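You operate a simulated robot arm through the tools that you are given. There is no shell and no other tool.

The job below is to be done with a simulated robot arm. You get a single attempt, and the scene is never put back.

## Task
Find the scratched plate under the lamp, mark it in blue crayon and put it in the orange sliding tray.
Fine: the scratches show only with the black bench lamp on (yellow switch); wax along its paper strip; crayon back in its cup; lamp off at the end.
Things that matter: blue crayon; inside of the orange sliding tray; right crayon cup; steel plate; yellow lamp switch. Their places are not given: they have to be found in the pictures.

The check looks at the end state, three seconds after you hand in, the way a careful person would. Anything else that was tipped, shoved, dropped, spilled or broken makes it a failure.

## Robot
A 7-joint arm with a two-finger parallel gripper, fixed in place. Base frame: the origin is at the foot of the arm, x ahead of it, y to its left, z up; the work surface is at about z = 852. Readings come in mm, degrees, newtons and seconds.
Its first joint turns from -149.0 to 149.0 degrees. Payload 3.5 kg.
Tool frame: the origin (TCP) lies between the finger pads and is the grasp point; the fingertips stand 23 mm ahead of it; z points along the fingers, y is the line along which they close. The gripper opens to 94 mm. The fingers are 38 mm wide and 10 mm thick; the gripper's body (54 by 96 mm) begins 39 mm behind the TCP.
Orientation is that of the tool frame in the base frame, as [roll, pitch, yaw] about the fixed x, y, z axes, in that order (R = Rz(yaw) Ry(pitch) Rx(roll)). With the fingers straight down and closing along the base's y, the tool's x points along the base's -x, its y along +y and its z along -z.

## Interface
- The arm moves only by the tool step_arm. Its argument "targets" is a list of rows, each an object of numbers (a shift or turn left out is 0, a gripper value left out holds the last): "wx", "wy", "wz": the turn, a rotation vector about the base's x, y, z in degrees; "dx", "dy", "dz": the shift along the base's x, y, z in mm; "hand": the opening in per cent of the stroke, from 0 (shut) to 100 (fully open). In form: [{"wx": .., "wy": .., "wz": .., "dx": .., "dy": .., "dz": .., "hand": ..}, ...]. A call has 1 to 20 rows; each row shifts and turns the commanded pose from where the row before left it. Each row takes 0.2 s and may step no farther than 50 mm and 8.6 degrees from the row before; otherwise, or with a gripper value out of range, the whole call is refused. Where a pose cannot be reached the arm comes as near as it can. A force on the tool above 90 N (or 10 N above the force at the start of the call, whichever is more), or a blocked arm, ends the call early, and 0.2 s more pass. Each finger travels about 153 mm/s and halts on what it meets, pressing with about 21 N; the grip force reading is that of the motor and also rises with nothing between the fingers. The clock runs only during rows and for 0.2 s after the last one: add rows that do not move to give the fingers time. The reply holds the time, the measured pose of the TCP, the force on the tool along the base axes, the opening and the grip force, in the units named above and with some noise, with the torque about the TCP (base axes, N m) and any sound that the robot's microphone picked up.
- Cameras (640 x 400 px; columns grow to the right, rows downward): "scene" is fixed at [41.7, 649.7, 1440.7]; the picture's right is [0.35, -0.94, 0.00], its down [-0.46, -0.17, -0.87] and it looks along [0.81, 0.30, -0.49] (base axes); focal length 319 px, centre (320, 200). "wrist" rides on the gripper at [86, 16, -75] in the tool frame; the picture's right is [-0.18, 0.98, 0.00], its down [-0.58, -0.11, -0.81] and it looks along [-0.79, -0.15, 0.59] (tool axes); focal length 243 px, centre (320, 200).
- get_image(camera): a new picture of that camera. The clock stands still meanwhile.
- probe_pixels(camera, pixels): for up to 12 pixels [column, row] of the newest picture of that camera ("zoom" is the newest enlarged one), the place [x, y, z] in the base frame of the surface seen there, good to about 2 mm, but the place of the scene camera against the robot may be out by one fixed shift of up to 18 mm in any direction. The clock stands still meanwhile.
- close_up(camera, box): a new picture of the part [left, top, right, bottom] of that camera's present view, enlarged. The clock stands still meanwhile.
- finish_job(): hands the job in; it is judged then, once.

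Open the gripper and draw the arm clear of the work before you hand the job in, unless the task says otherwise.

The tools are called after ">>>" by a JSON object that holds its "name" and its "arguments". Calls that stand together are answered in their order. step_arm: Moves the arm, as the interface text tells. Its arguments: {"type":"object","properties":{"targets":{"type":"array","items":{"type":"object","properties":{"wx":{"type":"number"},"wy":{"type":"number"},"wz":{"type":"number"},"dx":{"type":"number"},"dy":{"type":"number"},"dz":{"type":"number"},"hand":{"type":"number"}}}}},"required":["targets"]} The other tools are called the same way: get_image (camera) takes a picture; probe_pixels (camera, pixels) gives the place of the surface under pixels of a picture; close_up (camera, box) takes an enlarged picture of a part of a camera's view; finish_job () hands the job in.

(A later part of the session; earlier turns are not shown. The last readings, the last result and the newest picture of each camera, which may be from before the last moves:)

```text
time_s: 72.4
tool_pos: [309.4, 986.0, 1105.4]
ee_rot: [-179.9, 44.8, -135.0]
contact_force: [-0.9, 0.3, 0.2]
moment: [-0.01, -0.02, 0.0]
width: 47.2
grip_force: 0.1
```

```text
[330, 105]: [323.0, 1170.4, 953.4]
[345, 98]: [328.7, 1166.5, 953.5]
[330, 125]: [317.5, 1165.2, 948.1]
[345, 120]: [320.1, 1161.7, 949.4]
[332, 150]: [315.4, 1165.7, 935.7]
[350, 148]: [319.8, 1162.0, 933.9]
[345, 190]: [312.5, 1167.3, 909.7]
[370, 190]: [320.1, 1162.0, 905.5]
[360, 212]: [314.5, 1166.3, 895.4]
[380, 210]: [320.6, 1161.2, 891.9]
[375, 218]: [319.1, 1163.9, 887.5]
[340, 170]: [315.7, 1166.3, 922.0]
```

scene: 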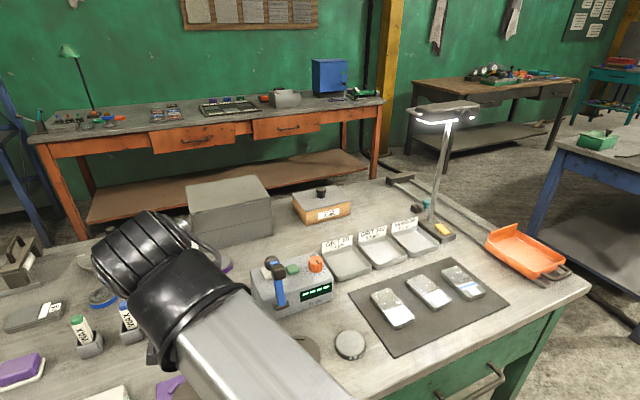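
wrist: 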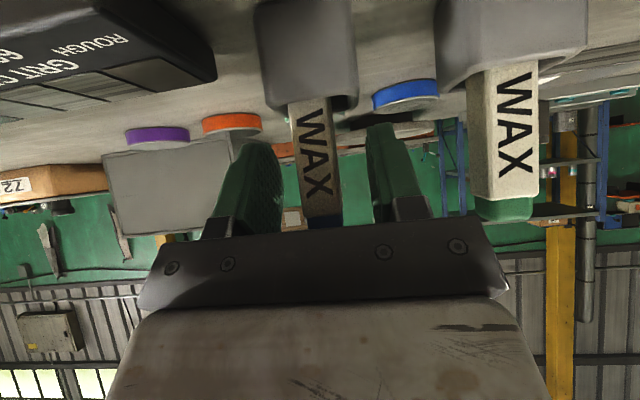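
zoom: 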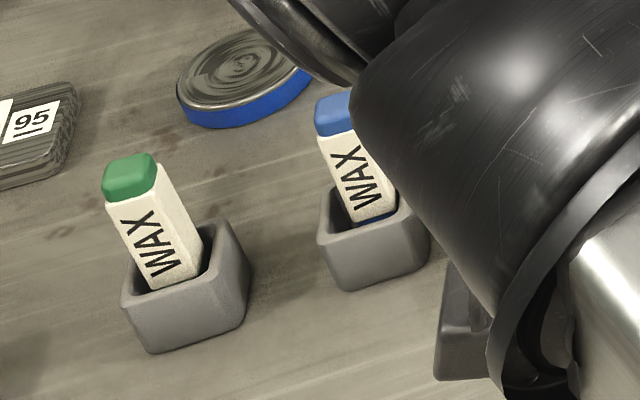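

The crayon is fully seated (top z as before) and upright. Next is the plate's move; I'll measure the orange tray's inside and the plate 57 outline with close-ups.

>>> {"name": "close_up", "arguments": {"camera": "scene", "box": [480, 215, 580, 290]}}

>>> {"name": "probe_pixels", "arguments": {"camera": "zoom", "pixels": [[155, 160], [310, 300], [340, 305], [450, 250], [480, 245], [260, 130], [130, 150], [110, 155], [330, 330], [510, 235], [255, 60], [100, 110]]}}

```text
5.33 times, centred on (530, 252) of scene
```

zoom: 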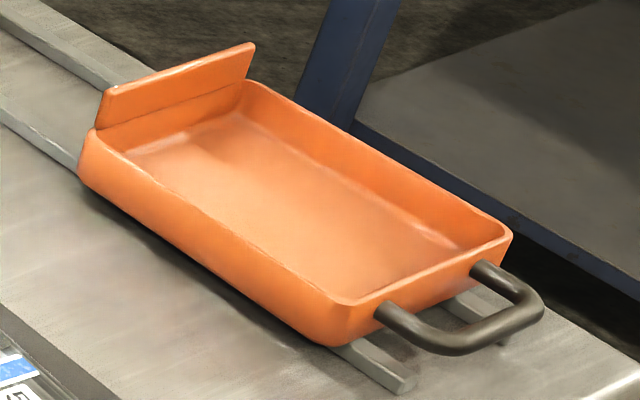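

```text
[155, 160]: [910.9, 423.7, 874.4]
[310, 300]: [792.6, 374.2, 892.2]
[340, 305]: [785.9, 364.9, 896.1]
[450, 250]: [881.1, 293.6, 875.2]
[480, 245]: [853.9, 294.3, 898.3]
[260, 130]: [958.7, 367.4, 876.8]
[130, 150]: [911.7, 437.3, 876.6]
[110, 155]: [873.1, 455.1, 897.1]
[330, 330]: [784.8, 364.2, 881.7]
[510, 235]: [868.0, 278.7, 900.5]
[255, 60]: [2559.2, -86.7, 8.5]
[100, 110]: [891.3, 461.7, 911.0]
```

The tray is about 125 x 119 mm outside, centred near (881,367) in the robot frame, floor z about 866.5, rim 888. I'll bring the arm back inward, undoing the tilt so the tool points straight down, toward (645,461).

>>> {"name": "step_arm", "arguments": {"targets": [{"dx": 17, "dy": -41, "wx": -5.3, "wy": 5.3}, {"dx": 17, "dy": -41, "wx": -5.3, "wy": 5.3}, {"dx": 17, "dy": -41, "wx": -5.3, "wy": 5.3}, {"dx": 17, "dy": -41, "wx": -5.3, "wy": 5.3}, {"dx": 17, "dy": -41, "wx": -5.3, "wy": 5.3}, {"dx": 17, "dy": -41, "wx": -5.3, "wy": 5.3}, {"dx": 17, "dy": -41, "wz": -3.7}, {"dx": 31, "dy": -34}, {"dx": 31, "dy": -34}, {"dx": 31, "dy": -34}, {"dx": 31, "dy": -34}, {"dx": 31, "dy": -34}, {"dx": 31, "dy": -34}, {"dx": 31, "dy": -34}, {}, {}]}}

>>> {"name": "get_image", "arguments": {"camera": "scene"}}

>>> {"name": "get_image", "arguments": {"camera": "wrist"}}

```text
time_s: 74.0
tool_pos: [430.1, 705.5, 1105.0]
ee_rot: [-179.9, 0.9, -138.1]
contact_force: [5.4, 6.1, -13.7]
moment: [0.4, -0.63, -0.11]
width: 46.9
grip_force: 0.1
stopped in row 8: the force on the tool passed its limit at 92 N (the readings are from after the stop); the commanded pose is now the measured one
```

```text
taken
```

scene: 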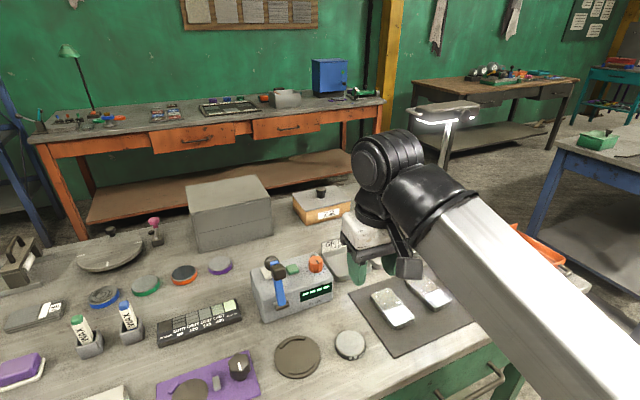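

```text
taken
```

wrist: 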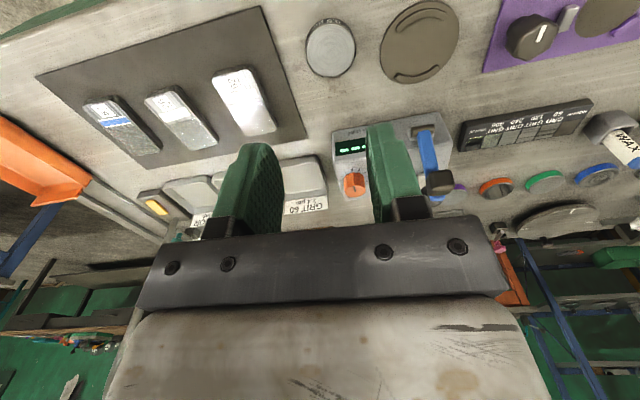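

The call stopped on a 92 N force spike at (430,705,1105), though nothing stands near the tool at that height in either picture; all objects look unmoved. I'll idle and read the force to see whether anything is actually touching.

>>> {"name": "step_arm", "arguments": {"targets": [{}, {}]}}

>>> {"name": "close_up", "arguments": {"camera": "scene", "box": [240, 130, 480, 330]}}

```text
time_s: 74.7
tool_pos: [431.0, 704.8, 1105.3]
ee_rot: [180.0, 0.8, -138.1]
contact_force: [7.5, 9.6, -24.8]
moment: [0.71, -1.32, -0.29]
width: 47.1
grip_force: 0.0
```

```text
2.00 times, centred on (360, 230) of scene
```

zoom: 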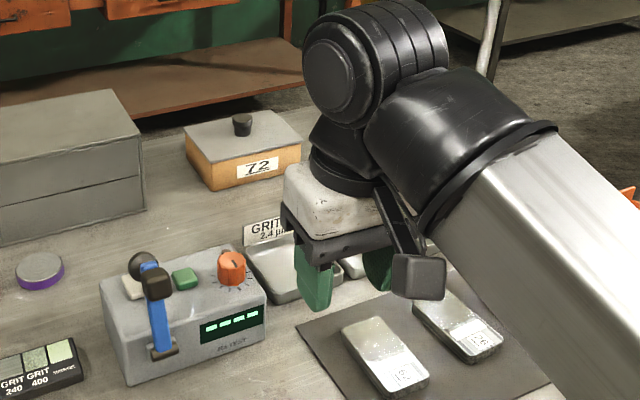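

The force persists (about 27 N) with nothing outside nearby: the wrist camera's bracket is touching the robot's own forearm in this near-vertical, camera-inward pose. I'll tilt the tool back outward to release it.

>>> {"name": "step_arm", "arguments": {"targets": [{"wx": 3.2, "wy": -2.0}, {"wx": 3.2, "wy": -2.0}, {"wx": 5.3, "wy": -5.3}, {}]}}

>>> {"name": "close_up", "arguments": {"camera": "scene", "box": [300, 130, 540, 330]}}

```text
time_s: 75.7
tool_pos: [431.4, 703.2, 1105.5]
ee_rot: [177.6, 15.5, -138.3]
contact_force: [0.3, 0.1, 0.8]
moment: [-0.01, -0.01, 0.04]
width: 46.8
grip_force: 0.1
```

```text
2.00 times, centred on (420, 230) of scene
```

zoom: 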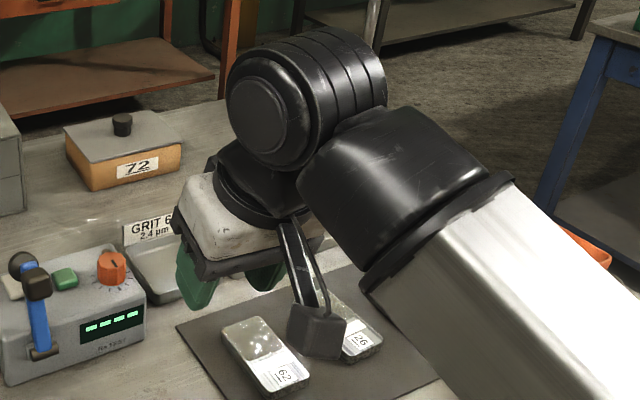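

Free again (forces near zero) at 15° tilt. I'll set the tilt to about 30° toward the plate's long axis, and move to (650,450,1005) to look at the plate.

>>> {"name": "step_arm", "arguments": {"targets": [{"wx": 3.95, "wy": -6.2, "wz": -0.5}, {"wx": 3.95, "wy": -6.2, "wz": -0.5}, {"dx": 27.4, "dy": -31.6, "dz": -12.5}, {"dx": 27.4, "dy": -31.6, "dz": -12.5}, {"dx": 27.4, "dy": -31.6, "dz": -12.5}, {"dx": 27.4, "dy": -31.6, "dz": -12.5}, {"dx": 27.4, "dy": -31.6, "dz": -12.5}, {"dx": 27.4, "dy": -31.6, "dz": -12.5}, {"dx": 27.4, "dy": -31.6, "dz": -12.5}, {"dx": 27.4, "dy": -31.6, "dz": -12.5}, {}, {}]}}

>>> {"name": "get_image", "arguments": {"camera": "wrist"}}

>>> {"name": "get_image", "arguments": {"camera": "scene"}}

```text
time_s: 78.2
tool_pos: [646.5, 449.4, 1001.7]
ee_rot: [-179.9, 30.0, -138.4]
contact_force: [0.9, 0.9, -0.3]
moment: [-0.02, -0.01, 0.01]
width: 46.9
grip_force: 0.0
```

```text
taken
```

wrist: 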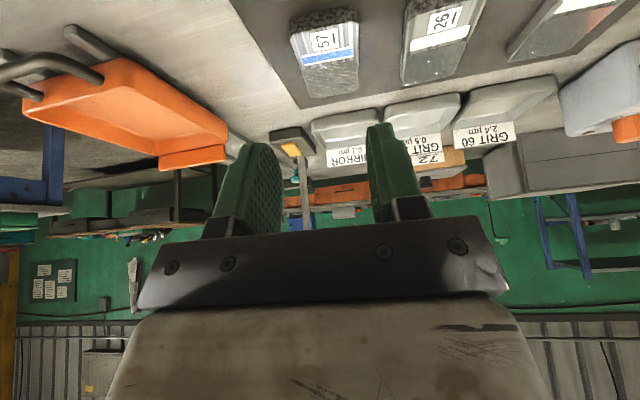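

```text
taken
```

scene: 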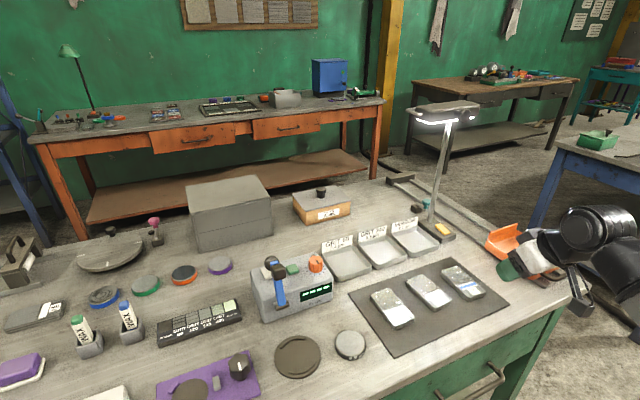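

The tool is free at 30° tilt, ee_rot [180,30,-138.4], and the wrist camera sees plate 57 with its blue strip at (327,55). I'll zoom and probe its edges in the robot frame.

>>> {"name": "close_up", "arguments": {"camera": "wrist", "box": [260, 0, 420, 110]}}

>>> {"name": "probe_pixels", "arguments": {"camera": "zoom", "pixels": [[140, 150], [370, 70], [165, 230], [385, 160], [185, 300], [395, 230], [205, 360], [400, 300], [230, 378], [380, 355], [130, 80], [300, 215]]}}

```text
3.64 times, centred on (340, 55) of wrist
```

zoom: 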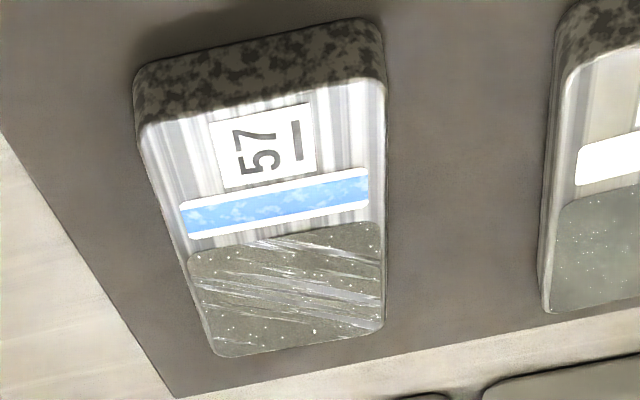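

```text
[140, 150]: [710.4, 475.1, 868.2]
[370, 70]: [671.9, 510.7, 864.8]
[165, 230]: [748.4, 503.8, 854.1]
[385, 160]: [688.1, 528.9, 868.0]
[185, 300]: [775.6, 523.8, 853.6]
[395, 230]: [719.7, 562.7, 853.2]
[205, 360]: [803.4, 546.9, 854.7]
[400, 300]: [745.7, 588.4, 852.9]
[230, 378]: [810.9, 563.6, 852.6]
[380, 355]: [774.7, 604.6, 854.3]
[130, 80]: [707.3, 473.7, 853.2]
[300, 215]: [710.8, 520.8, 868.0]
```

I'll probe just inside the plate's side edges and ends to find its centre line, width and length.

>>> {"name": "probe_pixels", "arguments": {"camera": "zoom", "pixels": [[152, 150], [175, 210], [193, 255], [205, 300], [216, 340], [380, 110], [380, 180], [379, 250], [378, 310], [295, 340], [255, 112], [330, 95]]}}

```text
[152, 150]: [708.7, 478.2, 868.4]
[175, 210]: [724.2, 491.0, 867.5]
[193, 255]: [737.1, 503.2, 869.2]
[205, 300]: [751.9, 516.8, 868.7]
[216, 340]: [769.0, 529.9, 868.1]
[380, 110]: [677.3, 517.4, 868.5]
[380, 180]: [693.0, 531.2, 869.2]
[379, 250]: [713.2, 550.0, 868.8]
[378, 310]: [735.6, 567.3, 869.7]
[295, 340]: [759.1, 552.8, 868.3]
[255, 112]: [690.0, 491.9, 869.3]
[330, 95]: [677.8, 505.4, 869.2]
```

Plate 57: long axis az 40.7°, width about 52 mm, centre (723.3,523.7), top z 869. I'll open to 80 %, go above it at z 940, turn yaw by -0.9° and try a reduced tilt of 22° while watching force.

>>> {"name": "step_arm", "arguments": {"targets": [{"dx": 25.6, "dy": 24.8, "dz": -20.6, "hand": 80, "wz": -0.9}, {"dx": 25.6, "dy": 24.8, "dz": -20.6}, {"dx": 25.6, "dy": 24.7, "dz": -20.5}, {"wx": -2.62, "wy": 3.02}, {"wx": -2.62, "wy": 3.02}, {}, {}]}}

>>> {"name": "get_image", "arguments": {"camera": "scene"}}

>>> {"name": "get_image", "arguments": {"camera": "wrist"}}

```text
time_s: 79.8
tool_pos: [726.3, 526.5, 943.2]
ee_rot: [-180.0, 22.0, -139.3]
contact_force: [-0.3, 0.4, 0.1]
moment: [-0.01, 0.03, 0.02]
width: 75.2
grip_force: 0.1
```

```text
taken
```

scene: 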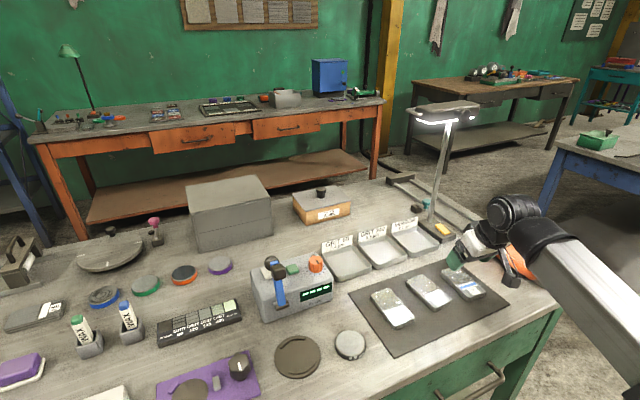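

```text
taken
```

wrist: 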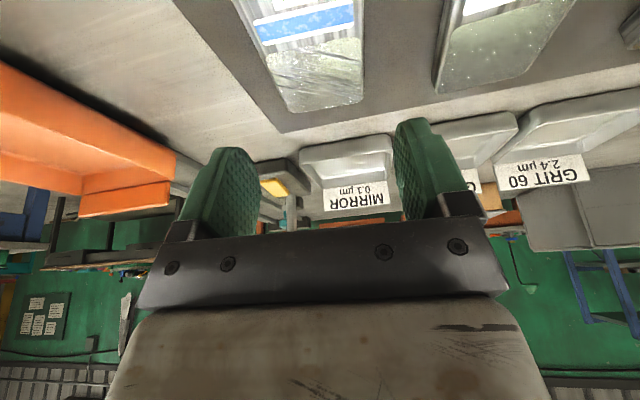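

Free at 22° tilt. I'll shift (-3,-2.8) to the plate's centre and descend to z 905 with the fingertips just above plate-top level, then check that the fingers straddle it.

>>> {"name": "step_arm", "arguments": {"targets": [{"dx": -3, "dy": -2.8}, {"dz": -20}, {"dz": -18}, {}, {}]}}

>>> {"name": "get_image", "arguments": {"camera": "wrist"}}

>>> {"name": "close_up", "arguments": {"camera": "scene", "box": [420, 230, 510, 310]}}

```text
time_s: 81.0
tool_pos: [724.1, 520.4, 905.3]
ee_rot: [-179.9, 22.0, -139.2]
contact_force: [0.1, -0.3, 0.0]
moment: [0.0, 0.01, 0.01]
width: 75.3
grip_force: 0.1
```

```text
taken
```

wrist: 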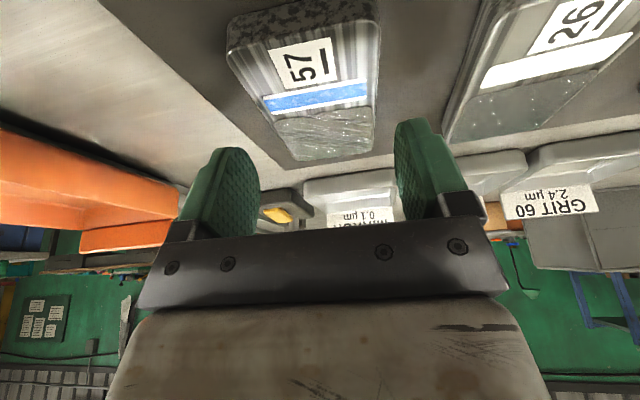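

```text
5.00 times, centred on (465, 270) of scene
```

zoom: 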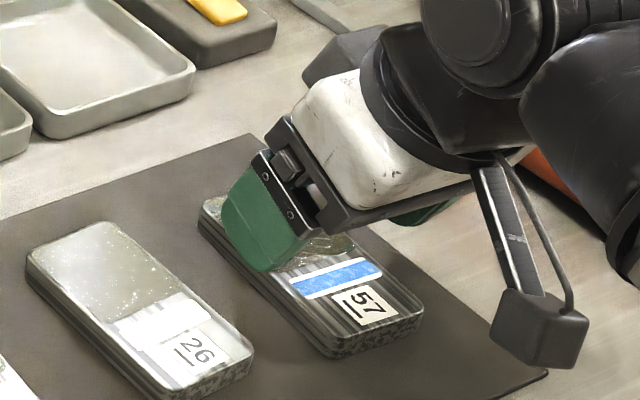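

The fingers straddle the plate; the TCP is about 3 mm off toward the right side. I'll nudge (-1.5,+1.7) and descend to z 884 so the fingertips stay about 2 mm above the mat.

>>> {"name": "step_arm", "arguments": {"targets": [{"dx": -1.5, "dy": 1.7, "dz": -4}, {"dz": -8}, {"dz": -5}, {}, {}]}}

>>> {"name": "close_up", "arguments": {"camera": "scene", "box": [420, 230, 510, 310]}}

```text
time_s: 82.2
tool_pos: [721.5, 524.0, 888.1]
ee_rot: [-179.9, 22.0, -139.1]
contact_force: [0.6, -0.7, -0.6]
moment: [-0.01, -0.01, 0.02]
width: 75.3
grip_force: 0.1
```

```text
5.00 times, centred on (465, 270) of scene
```

zoom: 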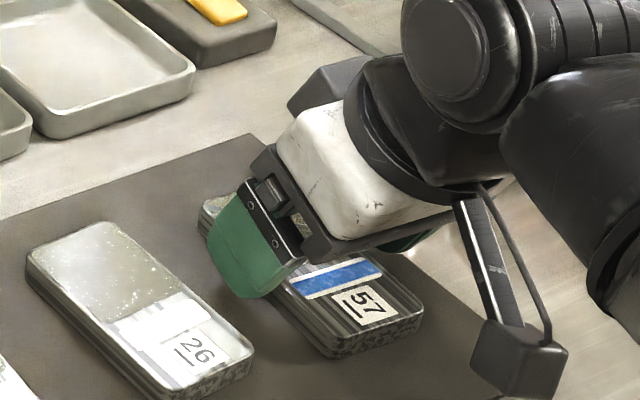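

TCP is now centred within 1.5 mm. I'll lower 3.5 mm more and close on the plate's sides.

>>> {"name": "step_arm", "arguments": {"targets": [{"dx": 0.5, "dy": -0.5, "dz": -3.5}, {}, {}, {"hand": 70}, {"hand": 60}, {"hand": 50}, {"hand": 0}, {}, {}]}}

>>> {"name": "close_up", "arguments": {"camera": "scene", "box": [420, 230, 510, 310]}}

```text
time_s: 84.2
tool_pos: [722.4, 523.2, 884.9]
ee_rot: [-179.9, 22.0, -139.1]
contact_force: [1.2, -0.5, -0.3]
moment: [-0.08, -0.08, 0.29]
width: 55.7
grip_force: 20.4
```

```text
5.00 times, centred on (465, 270) of scene
```

zoom: 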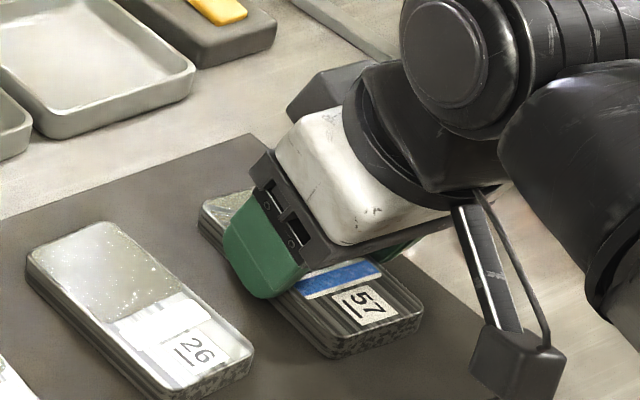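

Gripped at width 55.7 mm. I'll lift slowly and check that the plate comes up level.

>>> {"name": "step_arm", "arguments": {"targets": [{"dz": 4}, {"dz": 8}, {"dz": 15}, {"dz": 25}, {}, {}]}}

>>> {"name": "close_up", "arguments": {"camera": "scene", "box": [420, 210, 520, 310]}}

>>> {"name": "get_image", "arguments": {"camera": "wrist"}}

```text
time_s: 85.7
tool_pos: [722.6, 525.0, 937.1]
ee_rot: [180.0, 22.0, -139.3]
contact_force: [0.3, 0.4, -6.2]
moment: [0.01, 0.05, -0.03]
width: 55.7
grip_force: 21.0
```

```text
4.00 times, centred on (470, 260) of scene
```

zoom: 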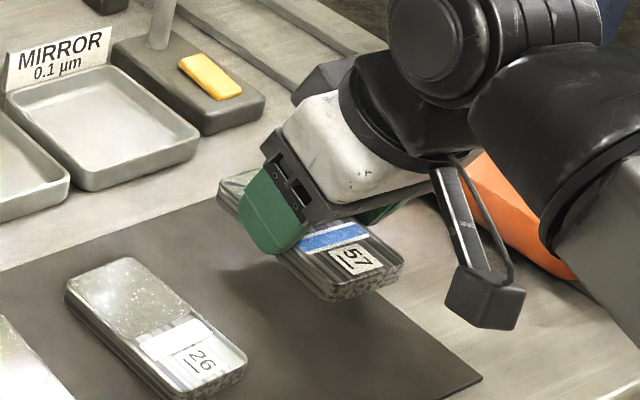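

```text
taken
```

wrist: 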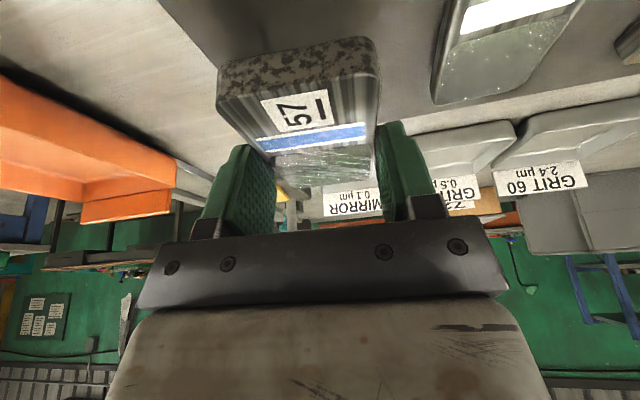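

The plate hangs level, weight about 6 N. I'll raise it to z 990 and move across to in front of the orange tray at about (790,300) to view the tray with the wrist camera.

>>> {"name": "step_arm", "arguments": {"targets": [{"dz": 28}, {"dz": 25}, {"dx": 11, "dy": -37}, {"dx": 11, "dy": -37}, {"dx": 11, "dy": -37}, {"dx": 11, "dy": -37}, {"dx": 11, "dy": -37}, {"dx": 11, "dy": -37}, {}, {}]}}

>>> {"name": "get_image", "arguments": {"camera": "wrist"}}

>>> {"name": "get_image", "arguments": {"camera": "scene"}}

```text
time_s: 87.8
tool_pos: [787.5, 299.4, 988.5]
ee_rot: [-180.0, 22.0, -139.2]
contact_force: [0.5, 0.0, -5.8]
moment: [0.02, 0.01, 0.0]
width: 55.5
grip_force: 21.0
```

```text
taken
```

wrist: 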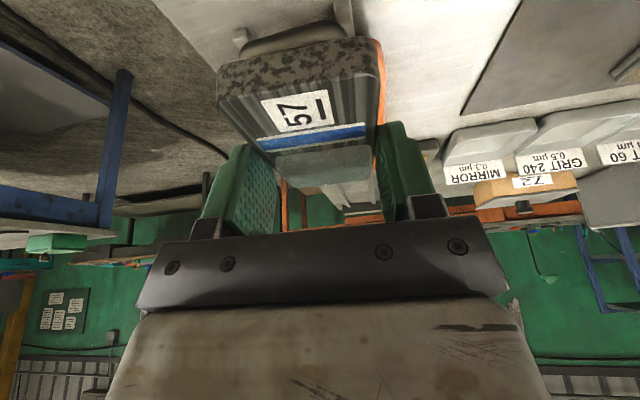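

```text
taken
```

scene: 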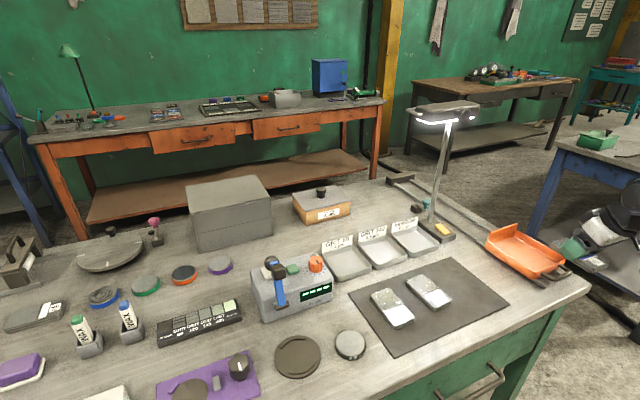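

The tray is well seen by the scene camera, so I'll measure it there in detail and later compare with the plate in the same frame.

>>> {"name": "close_up", "arguments": {"camera": "scene", "box": [480, 215, 580, 290]}}

>>> {"name": "probe_pixels", "arguments": {"camera": "zoom", "pixels": [[88, 140], [200, 225], [338, 300], [430, 270], [505, 235], [400, 170], [260, 90], [130, 152], [330, 285], [460, 245], [240, 115], [180, 150]]}}

>>> {"name": "probe_pixels", "arguments": {"camera": "zoom", "pixels": [[160, 170], [220, 210], [280, 250], [350, 285], [400, 265], [440, 225], [380, 190], [300, 150], [250, 50], [105, 95], [180, 75], [300, 200]]}}

```text
5.33 times, centred on (530, 252) of scene
```

zoom: 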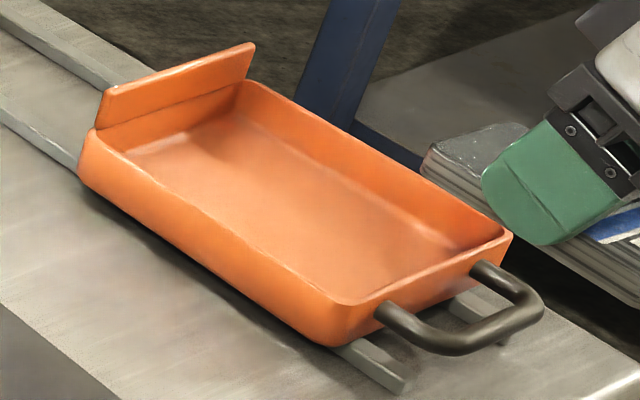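

```text
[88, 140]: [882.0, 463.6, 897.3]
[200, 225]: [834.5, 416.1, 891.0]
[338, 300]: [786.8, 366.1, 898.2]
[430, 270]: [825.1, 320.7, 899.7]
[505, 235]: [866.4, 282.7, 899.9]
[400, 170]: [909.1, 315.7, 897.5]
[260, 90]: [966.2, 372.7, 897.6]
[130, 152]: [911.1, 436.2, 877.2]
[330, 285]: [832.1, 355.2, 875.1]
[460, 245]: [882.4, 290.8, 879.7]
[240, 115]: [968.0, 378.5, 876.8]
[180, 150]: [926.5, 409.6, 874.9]
```

```text
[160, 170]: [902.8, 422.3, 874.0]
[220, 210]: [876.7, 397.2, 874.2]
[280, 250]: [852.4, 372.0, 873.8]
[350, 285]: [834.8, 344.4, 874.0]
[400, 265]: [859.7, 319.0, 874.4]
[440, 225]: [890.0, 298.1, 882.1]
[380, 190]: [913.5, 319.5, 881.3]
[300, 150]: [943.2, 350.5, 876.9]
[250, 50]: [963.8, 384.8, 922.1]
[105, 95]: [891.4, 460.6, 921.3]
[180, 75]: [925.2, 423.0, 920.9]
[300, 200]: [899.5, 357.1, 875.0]
```

Tray rim corners in the scene frame give its centre at (875.4,371.3), i.e. about (886,371.8) in the robot frame, long axis at az 45.6°, floor z about 865.5. I'll move over it, turning yaw +4.8° to align the plate, and lower to z 950 for a check.

>>> {"name": "step_arm", "arguments": {"targets": [{"dx": 32.8, "dy": 24.1, "wz": 1.6}, {"dx": 32.8, "dy": 24.1, "wz": 1.6}, {"dx": 32.9, "dy": 24.2, "wz": 1.6}, {"dz": -20}, {"dz": -18}, {}, {}]}}

>>> {"name": "get_image", "arguments": {"camera": "scene"}}

>>> {"name": "close_up", "arguments": {"camera": "scene", "box": [470, 190, 580, 290]}}

```text
time_s: 89.5
tool_pos: [886.4, 377.3, 952.6]
ee_rot: [-179.9, 22.0, -134.4]
contact_force: [0.1, -0.6, -6.0]
moment: [-0.01, 0.0, -0.01]
width: 55.3
grip_force: 20.5
```

```text
taken
```

scene: 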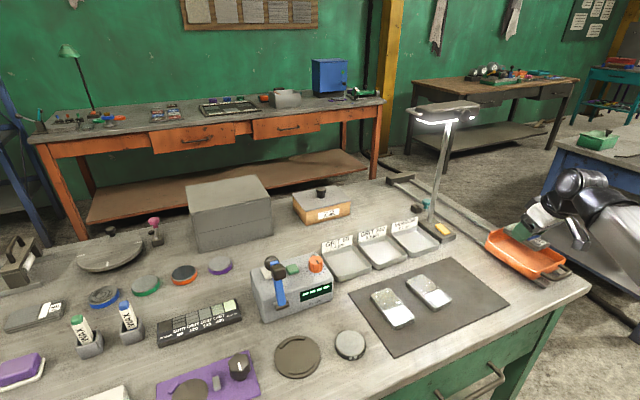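

```text
4.00 times, centred on (525, 240) of scene
```

zoom: 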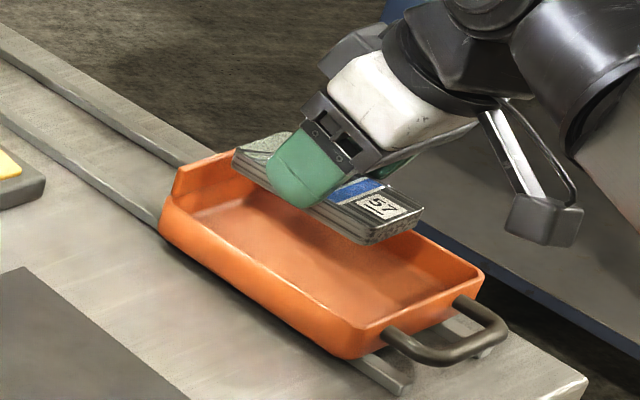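

The plate hovers over the tray. I'll zoom and probe its visible corners to compare with the tray's centre in the same frame.

>>> {"name": "close_up", "arguments": {"camera": "scene", "box": [515, 215, 565, 255]}}

>>> {"name": "probe_pixels", "arguments": {"camera": "scene", "pixels": [[535, 238], [549, 232], [540, 231], [530, 227], [523, 231], [507, 216], [515, 213], [503, 217], [527, 233]]}}

```text
10.00 times, centred on (540, 235) of scene
```

zoom: 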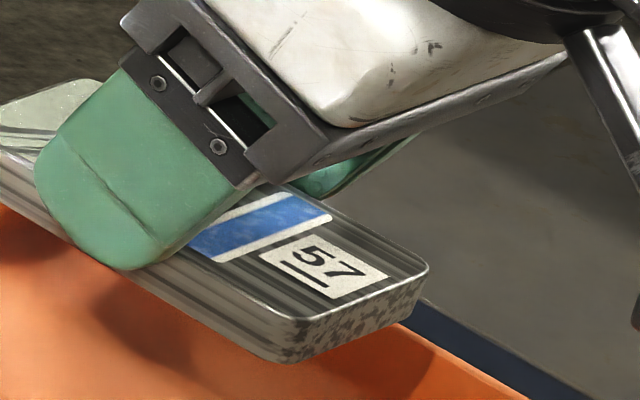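

```text
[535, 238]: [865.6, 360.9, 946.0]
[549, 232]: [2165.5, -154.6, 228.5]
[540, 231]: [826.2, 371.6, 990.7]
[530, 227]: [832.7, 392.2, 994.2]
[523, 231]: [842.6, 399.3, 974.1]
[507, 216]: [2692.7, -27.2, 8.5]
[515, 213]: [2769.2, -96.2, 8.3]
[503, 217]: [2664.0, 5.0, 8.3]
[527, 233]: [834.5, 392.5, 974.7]
```

I'll probe the plate's top-face corners using the zoom picture's own coordinates.

>>> {"name": "probe_pixels", "arguments": {"camera": "zoom", "pixels": [[300, 310], [420, 262], [250, 300], [180, 255], [380, 230], [320, 270], [10, 150], [20, 110], [80, 85], [290, 220], [200, 260], [350, 210]]}}

```text
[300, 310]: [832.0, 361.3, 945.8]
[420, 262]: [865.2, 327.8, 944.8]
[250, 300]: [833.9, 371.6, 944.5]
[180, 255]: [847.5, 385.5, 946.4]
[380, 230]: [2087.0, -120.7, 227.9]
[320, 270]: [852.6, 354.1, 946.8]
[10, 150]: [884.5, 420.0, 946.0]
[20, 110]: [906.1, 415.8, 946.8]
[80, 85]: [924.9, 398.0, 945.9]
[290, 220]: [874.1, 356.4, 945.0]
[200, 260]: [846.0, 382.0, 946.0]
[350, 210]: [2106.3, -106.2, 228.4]
```

In the scene frame the plate is centred at l = 886, w = -361 and the tray at l = 877.5, w = -364, so I need (-4,-8) mm. I'll shift and lower to z 918, then check.

>>> {"name": "step_arm", "arguments": {"targets": [{"dx": -4, "dy": -8}, {"dz": -18}, {"dz": -15}, {}, {}]}}

>>> {"name": "close_up", "arguments": {"camera": "scene", "box": [480, 205, 580, 285]}}

>>> {"name": "probe_pixels", "arguments": {"camera": "zoom", "pixels": [[390, 255], [330, 270], [270, 235], [360, 250], [150, 180], [170, 150], [140, 190], [345, 225], [380, 235], [240, 230], [165, 190], [400, 245]]}}

```text
time_s: 90.7
tool_pos: [881.9, 367.1, 917.6]
ee_rot: [-180.0, 22.1, -134.3]
contact_force: [0.2, 0.9, -6.6]
moment: [-0.03, -0.02, 0.0]
width: 56.1
grip_force: 20.9
```

```text
5.00 times, centred on (530, 245) of scene
```

zoom: 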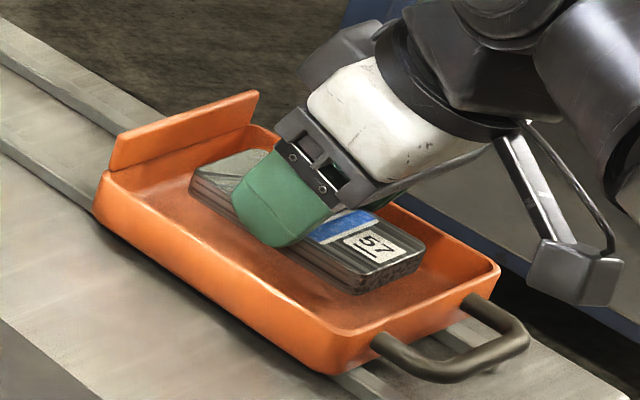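

```text
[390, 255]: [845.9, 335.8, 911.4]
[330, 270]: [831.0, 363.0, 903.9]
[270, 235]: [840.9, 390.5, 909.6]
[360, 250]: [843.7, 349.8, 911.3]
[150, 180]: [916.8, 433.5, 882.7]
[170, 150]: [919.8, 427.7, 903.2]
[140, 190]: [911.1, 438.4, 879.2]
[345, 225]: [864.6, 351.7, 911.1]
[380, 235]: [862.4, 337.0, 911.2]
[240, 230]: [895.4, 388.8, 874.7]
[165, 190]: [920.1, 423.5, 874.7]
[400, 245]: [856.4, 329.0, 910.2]
```

The plate is inside the tray's outline with room on all sides. I'll lower gently toward the tray floor.

>>> {"name": "step_arm", "arguments": {"targets": [{"dz": -7}, {"dz": -6}, {"dz": -4}, {}, {}]}}

>>> {"name": "step_arm", "arguments": {"targets": [{"dz": -1}, {"dz": -1}, {}]}}

```text
time_s: 91.8
tool_pos: [880.5, 366.3, 901.4]
ee_rot: [180.0, 22.0, -134.5]
contact_force: [0.3, -0.3, -6.1]
moment: [0.01, -0.02, 0.01]
width: 55.8
grip_force: 20.4
```

```text
time_s: 92.7
tool_pos: [882.2, 366.1, 899.5]
ee_rot: [180.0, 22.0, -134.5]
contact_force: [-0.2, 0.2, -7.2]
moment: [0.01, -0.04, 0.02]
width: 55.9
grip_force: 21.1
```

Still hanging freely (about -6 to -7 N). I'll continue down by single millimetres until the weight is taken up.

>>> {"name": "step_arm", "arguments": {"targets": [{"dz": -1}, {"dz": -1}, {}]}}

>>> {"name": "step_arm", "arguments": {"targets": [{"dz": -0.7}, {}]}}

```text
time_s: 93.5
tool_pos: [881.6, 366.3, 898.5]
ee_rot: [-180.0, 22.1, -134.6]
contact_force: [0.3, 0.6, -5.6]
moment: [-0.04, 0.0, -0.02]
width: 55.8
grip_force: 20.6
```

```text
time_s: 94.0
tool_pos: [882.1, 365.8, 898.4]
ee_rot: [-180.0, 22.0, -134.5]
contact_force: [-0.2, -0.2, -6.3]
moment: [0.01, 0.0, -0.01]
width: 55.9
grip_force: 21.2
```

Not on the floor yet (z 898.4). Two more small steps.

>>> {"name": "step_arm", "arguments": {"targets": [{"dz": -0.8}, {"dz": -0.8}, {}]}}

>>> {"name": "step_arm", "arguments": {"targets": [{"dz": -0.7}, {}]}}

```text
time_s: 94.8
tool_pos: [883.5, 365.8, 897.3]
ee_rot: [180.0, 22.0, -134.4]
contact_force: [-4.0, 2.0, 9.6]
moment: [-0.37, 0.4, -0.05]
width: 55.5
grip_force: 20.6
```

```text
time_s: 95.5
tool_pos: [882.3, 365.7, 895.6]
ee_rot: [180.0, 22.2, -134.4]
contact_force: [-3.2, 4.2, 18.8]
moment: [0.2, -0.01, 0.02]
width: 56.0
grip_force: 21.2
```

The plate rests on the tray floor (force now +19 N). I'll ease up 0.8 mm and open the fingers slightly (to 70 %).

>>> {"name": "step_arm", "arguments": {"targets": [{"dz": 0.8}, {}, {"hand": 62}, {"hand": 66}, {"hand": 70}, {}, {}]}}

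>>> {"name": "close_up", "arguments": {"camera": "scene", "box": [480, 205, 580, 285]}}

```text
time_s: 97.0
tool_pos: [881.8, 366.8, 895.5]
ee_rot: [-179.9, 22.0, -134.4]
contact_force: [0.5, 0.9, 0.7]
moment: [0.03, -0.04, 0.02]
width: 65.7
grip_force: 0.1
```

```text
5.00 times, centred on (530, 245) of scene
```

zoom: 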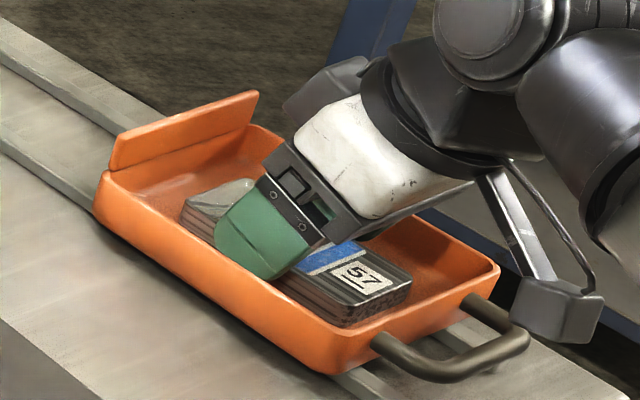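

The plate lies free in the tray. I'll rise straight up and check the tray.

>>> {"name": "step_arm", "arguments": {"targets": [{"dz": 8}, {"dz": 20}, {"dz": 35}, {"dz": 35}, {}, {}]}}

>>> {"name": "close_up", "arguments": {"camera": "scene", "box": [480, 205, 580, 285]}}

>>> {"name": "get_image", "arguments": {"camera": "wrist"}}

```text
time_s: 98.5
tool_pos: [881.1, 366.1, 993.3]
ee_rot: [-179.9, 22.0, -134.5]
contact_force: [-0.1, -0.2, 0.6]
moment: [-0.01, 0.01, -0.02]
width: 65.8
grip_force: 0.1
```

```text
5.00 times, centred on (530, 245) of scene
```

zoom: 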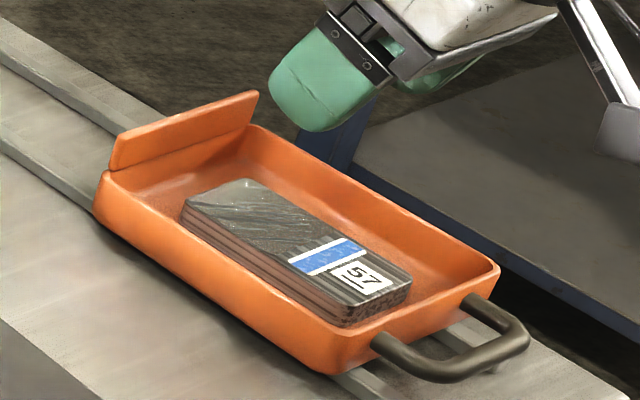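

```text
taken
```

wrist: 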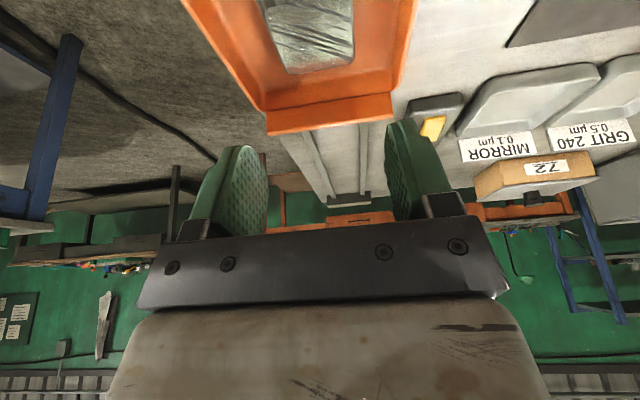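

Plate 57, waxed, lies in the tray. Now the lamp must go off: I'll close the hand, turn the tool 90° about its own axis (as for the first press), tilt to 40°, and meanwhile check the rocker in the scene view.

>>> {"name": "step_arm", "arguments": {"targets": [{"hand": 0, "wx": 1.987, "wy": 1.987, "wz": -6.954, "dy": 3}, {"wx": 1.987, "wy": 1.987, "wz": -6.954}, {"wx": 1.987, "wy": 1.987, "wz": -6.954}, {"wx": 1.987, "wy": 1.987, "wz": -6.954}, {"wx": 1.987, "wy": 1.987, "wz": -6.954}, {"wx": 1.987, "wy": 1.987, "wz": -6.954}, {"wx": 1.987, "wy": 1.987, "wz": -6.954}, {"wx": 1.987, "wy": 1.987, "wz": -6.954}, {"wx": 1.987, "wy": 1.987, "wz": -6.954}, {"wx": 1.987, "wy": 1.987, "wz": -6.954}, {"wx": 1.987, "wy": 1.987, "wz": -6.954}, {"wx": 1.987, "wy": 1.987, "wz": -6.954}, {"wx": 4.24, "wy": -4.24}, {"wx": 4.24, "wy": -4.24}, {"wx": 4.24, "wy": -4.24}, {}, {}]}}

>>> {"name": "close_up", "arguments": {"camera": "scene", "box": [415, 205, 465, 245]}}

>>> {"name": "get_image", "arguments": {"camera": "wrist"}}

```text
time_s: 102.0
tool_pos: [884.8, 369.1, 994.2]
ee_rot: [139.7, 0.2, 135.3]
contact_force: [0.3, -0.2, -0.6]
moment: [-0.02, 0.0, 0.0]
width: 0.0
grip_force: 21.0
```

```text
10.00 times, centred on (440, 225) of scene
```

zoom: 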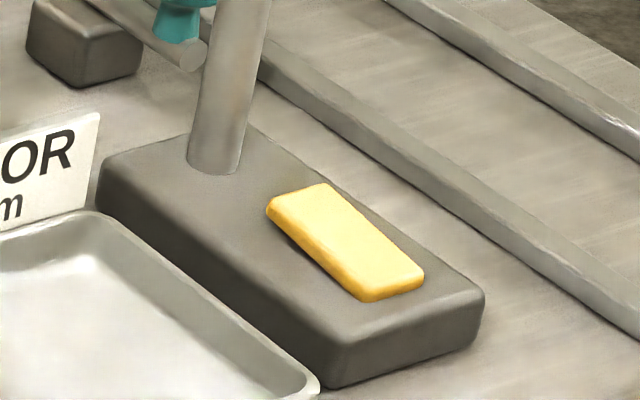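

```text
taken
```

wrist: 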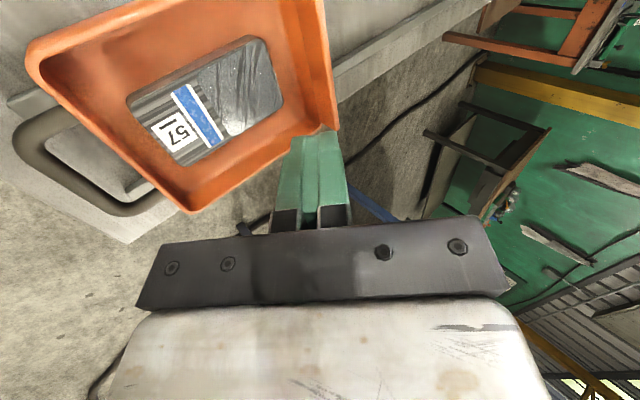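

The rocker is now raised at its post-side end (zoom (295,200)). I'll probe its ends in the scene view.

>>> {"name": "probe_pixels", "arguments": {"camera": "zoom", "pixels": [[280, 205], [320, 190], [300, 200], [310, 215], [345, 240], [370, 265], [395, 280], [415, 270], [365, 290], [240, 200], [215, 165], [235, 120]]}}

```text
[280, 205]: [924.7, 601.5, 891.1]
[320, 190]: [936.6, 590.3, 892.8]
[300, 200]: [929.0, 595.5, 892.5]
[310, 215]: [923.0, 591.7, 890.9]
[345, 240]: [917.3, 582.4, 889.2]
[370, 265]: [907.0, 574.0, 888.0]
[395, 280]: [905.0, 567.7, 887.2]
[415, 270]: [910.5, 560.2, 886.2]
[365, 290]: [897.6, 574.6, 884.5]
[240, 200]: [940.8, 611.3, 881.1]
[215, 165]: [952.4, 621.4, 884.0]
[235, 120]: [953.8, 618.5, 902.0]
```

The raised end in robot frame is near (937,594,883). With the 40° tilt the lowest finger edge lies 7 mm ahead and 24 mm below the TCP, so I'll go above TCP (930,587) and then check.

>>> {"name": "step_arm", "arguments": {"targets": [{"dx": 9, "dy": 43.6, "dz": -4}, {"dx": 9, "dy": 43.6, "dz": -4}, {"dx": 9, "dy": 43.6, "dz": -4}, {"dx": 9, "dy": 43.6, "dz": -4}, {"dx": 9.2, "dy": 43.5, "dz": -4}, {}, {"dz": -20}, {"dz": -15}, {}, {}]}}

>>> {"name": "close_up", "arguments": {"camera": "scene", "box": [400, 170, 500, 250]}}

>>> {"name": "get_image", "arguments": {"camera": "wrist"}}

```text
time_s: 104.2
tool_pos: [928.9, 587.0, 939.6]
ee_rot: [139.8, 0.2, 135.5]
contact_force: [0.9, 0.7, -0.1]
moment: [-0.01, 0.03, 0.01]
width: 0.0
grip_force: 20.9
```

```text
5.00 times, centred on (450, 210) of scene
```

zoom: 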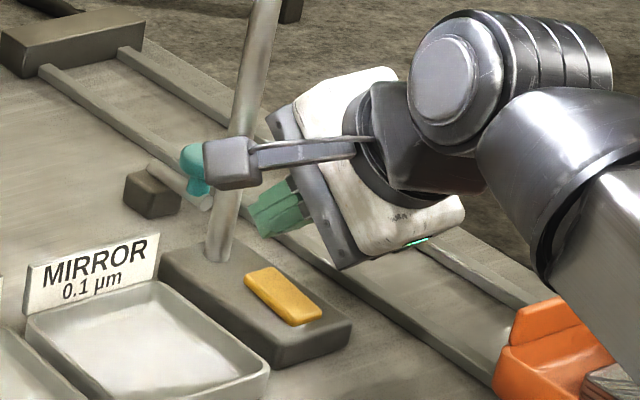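

```text
taken
```

wrist: 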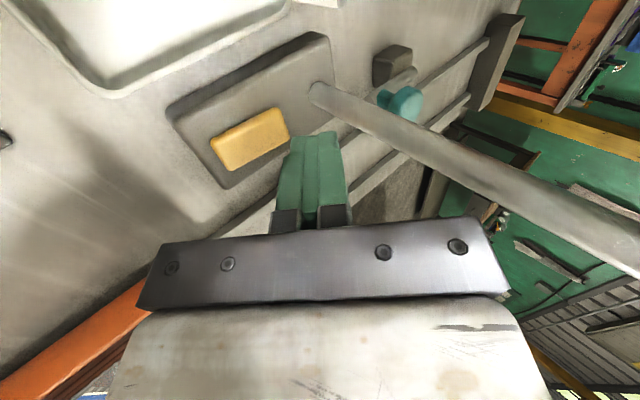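

The wrist camera sees the rocker at (212–290,108–170). I'll probe its ends in the robot frame before descending.

>>> {"name": "probe_pixels", "arguments": {"camera": "wrist", "pixels": [[283, 118], [287, 130], [280, 125], [265, 130], [250, 138], [230, 148], [220, 150], [225, 162], [262, 150], [318, 95], [340, 110], [300, 105]]}}

```text
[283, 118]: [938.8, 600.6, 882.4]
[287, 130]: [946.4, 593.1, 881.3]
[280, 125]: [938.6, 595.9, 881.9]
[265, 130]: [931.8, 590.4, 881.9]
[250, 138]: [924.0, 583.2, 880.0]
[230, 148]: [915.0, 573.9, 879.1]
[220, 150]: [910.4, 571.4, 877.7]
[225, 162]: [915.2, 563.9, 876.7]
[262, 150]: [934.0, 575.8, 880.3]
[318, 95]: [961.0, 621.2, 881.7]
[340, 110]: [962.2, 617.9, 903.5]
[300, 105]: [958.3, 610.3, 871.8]
```

The raised end's edge mid is at (942.6,597), z 882; press point (935.5,593). I'll trim (+1.5,+1) and descend to z 913, then press in small steps.

>>> {"name": "step_arm", "arguments": {"targets": [{"dx": 1.5, "dy": 1, "dz": -10}, {"dz": -10}, {"dz": -6.5}, {}, {}]}}

>>> {"name": "get_image", "arguments": {"camera": "wrist"}}

>>> {"name": "close_up", "arguments": {"camera": "scene", "box": [400, 170, 500, 250]}}

```text
time_s: 105.5
tool_pos: [929.7, 587.9, 913.6]
ee_rot: [139.9, 0.3, 135.4]
contact_force: [-0.2, -0.5, 0.7]
moment: [0.01, 0.02, -0.02]
width: 0.0
grip_force: 21.0
```

```text
taken
```

wrist: 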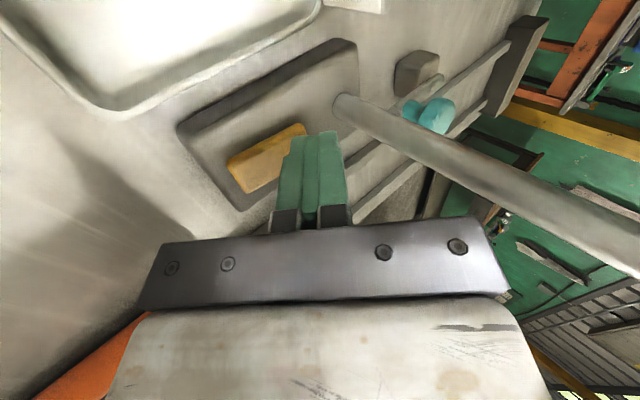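

```text
5.00 times, centred on (450, 210) of scene
```

zoom: 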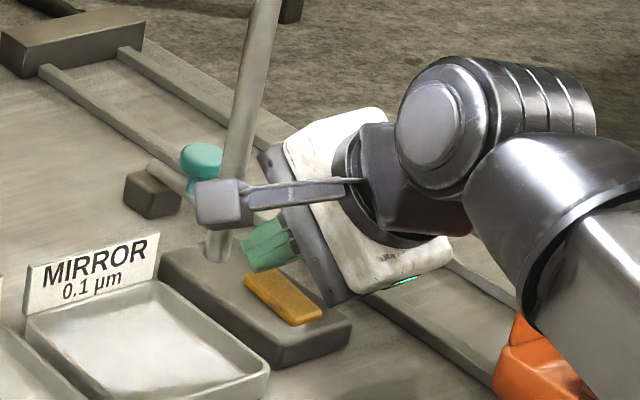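

The fingertips are over the rocker's post-side end, clear of the post. I'll press down in small steps.

>>> {"name": "step_arm", "arguments": {"targets": [{"dz": -2}, {"dz": -2}, {"dz": -1.5}, {}]}}

>>> {"name": "step_arm", "arguments": {"targets": [{"dz": -1.2}, {"dz": -1.2}, {}]}}

```text
time_s: 106.5
tool_pos: [929.8, 588.5, 907.1]
ee_rot: [139.8, 0.2, 135.4]
contact_force: [-0.7, -1.0, -0.7]
moment: [0.03, -0.02, 0.01]
width: 0.1
grip_force: 20.3
```

```text
time_s: 107.2
tool_pos: [929.3, 588.5, 903.6]
ee_rot: [139.8, 0.3, 135.3]
contact_force: [0.2, -0.9, -0.3]
moment: [0.0, 0.02, 0.0]
width: 0.1
grip_force: 21.2
heard: click
```

A click was heard. I'll lift off and check that the lamp is off.

>>> {"name": "step_arm", "arguments": {"targets": [{"dz": 10}, {"dz": 25}, {"dz": 15}, {"dx": -20, "dy": -30}, {"dx": -30, "dy": -35, "dz": 10}, {"dx": -35, "dy": -35, "dz": 10}, {"dx": -35, "dy": -35}, {}]}}

>>> {"name": "get_image", "arguments": {"camera": "scene"}}

>>> {"name": "close_up", "arguments": {"camera": "scene", "box": [400, 90, 560, 290]}}

```text
refused: row 6 steps farther than a row can; nothing moved
```

```text
taken
```

scene: 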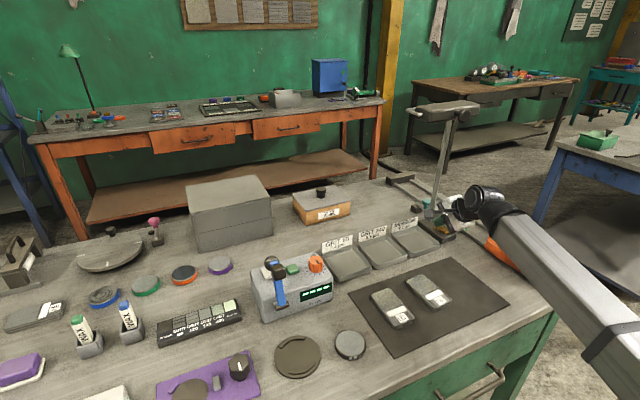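

```text
2.00 times, centred on (480, 190) of scene
```

zoom: 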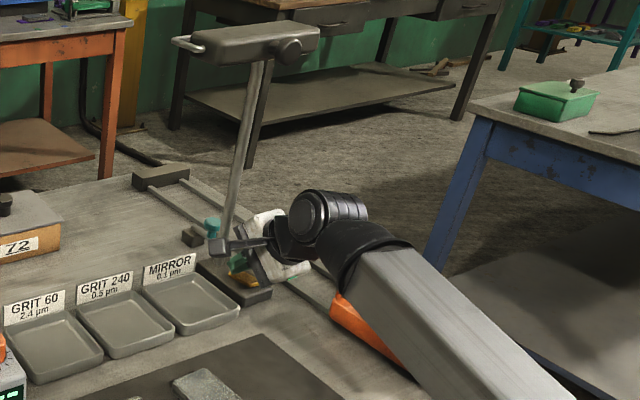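

The lamp is dark now. The retreat call was refused for one long row, so I'll repeat it with shorter rows.

>>> {"name": "step_arm", "arguments": {"targets": [{"dz": 10}, {"dz": 25}, {"dz": 15}, {"dx": -20, "dy": -30}, {"dx": -28, "dy": -32, "dz": 10}, {"dx": -28, "dy": -32, "dz": 10}, {"dx": -30, "dy": -32}, {"dx": -30, "dy": -32, "hand": 60}, {}, {}]}}

>>> {"name": "get_image", "arguments": {"camera": "scene"}}

>>> {"name": "close_up", "arguments": {"camera": "scene", "box": [400, 190, 500, 260]}}

```text
time_s: 109.5
tool_pos: [797.2, 432.9, 974.1]
ee_rot: [139.9, 0.3, 135.4]
contact_force: [-0.6, 0.4, -0.5]
moment: [0.01, 0.02, 0.02]
width: 56.4
grip_force: 0.2
```

```text
taken
```

scene: 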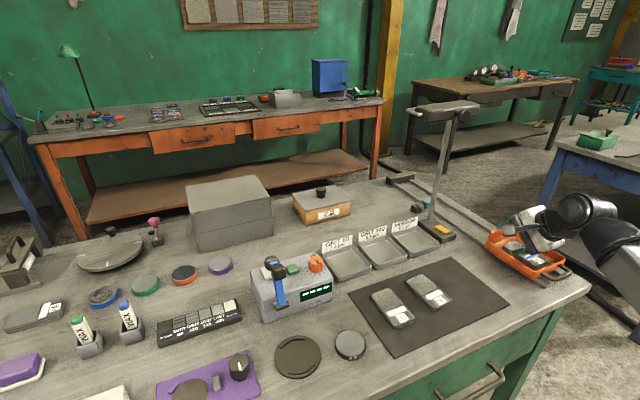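

```text
5.71 times, centred on (450, 225) of scene
```

zoom: 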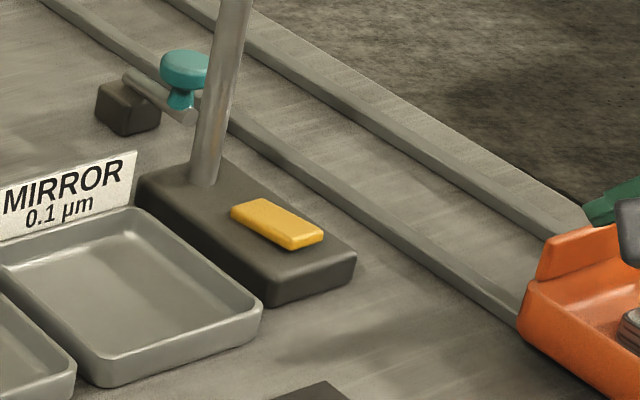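

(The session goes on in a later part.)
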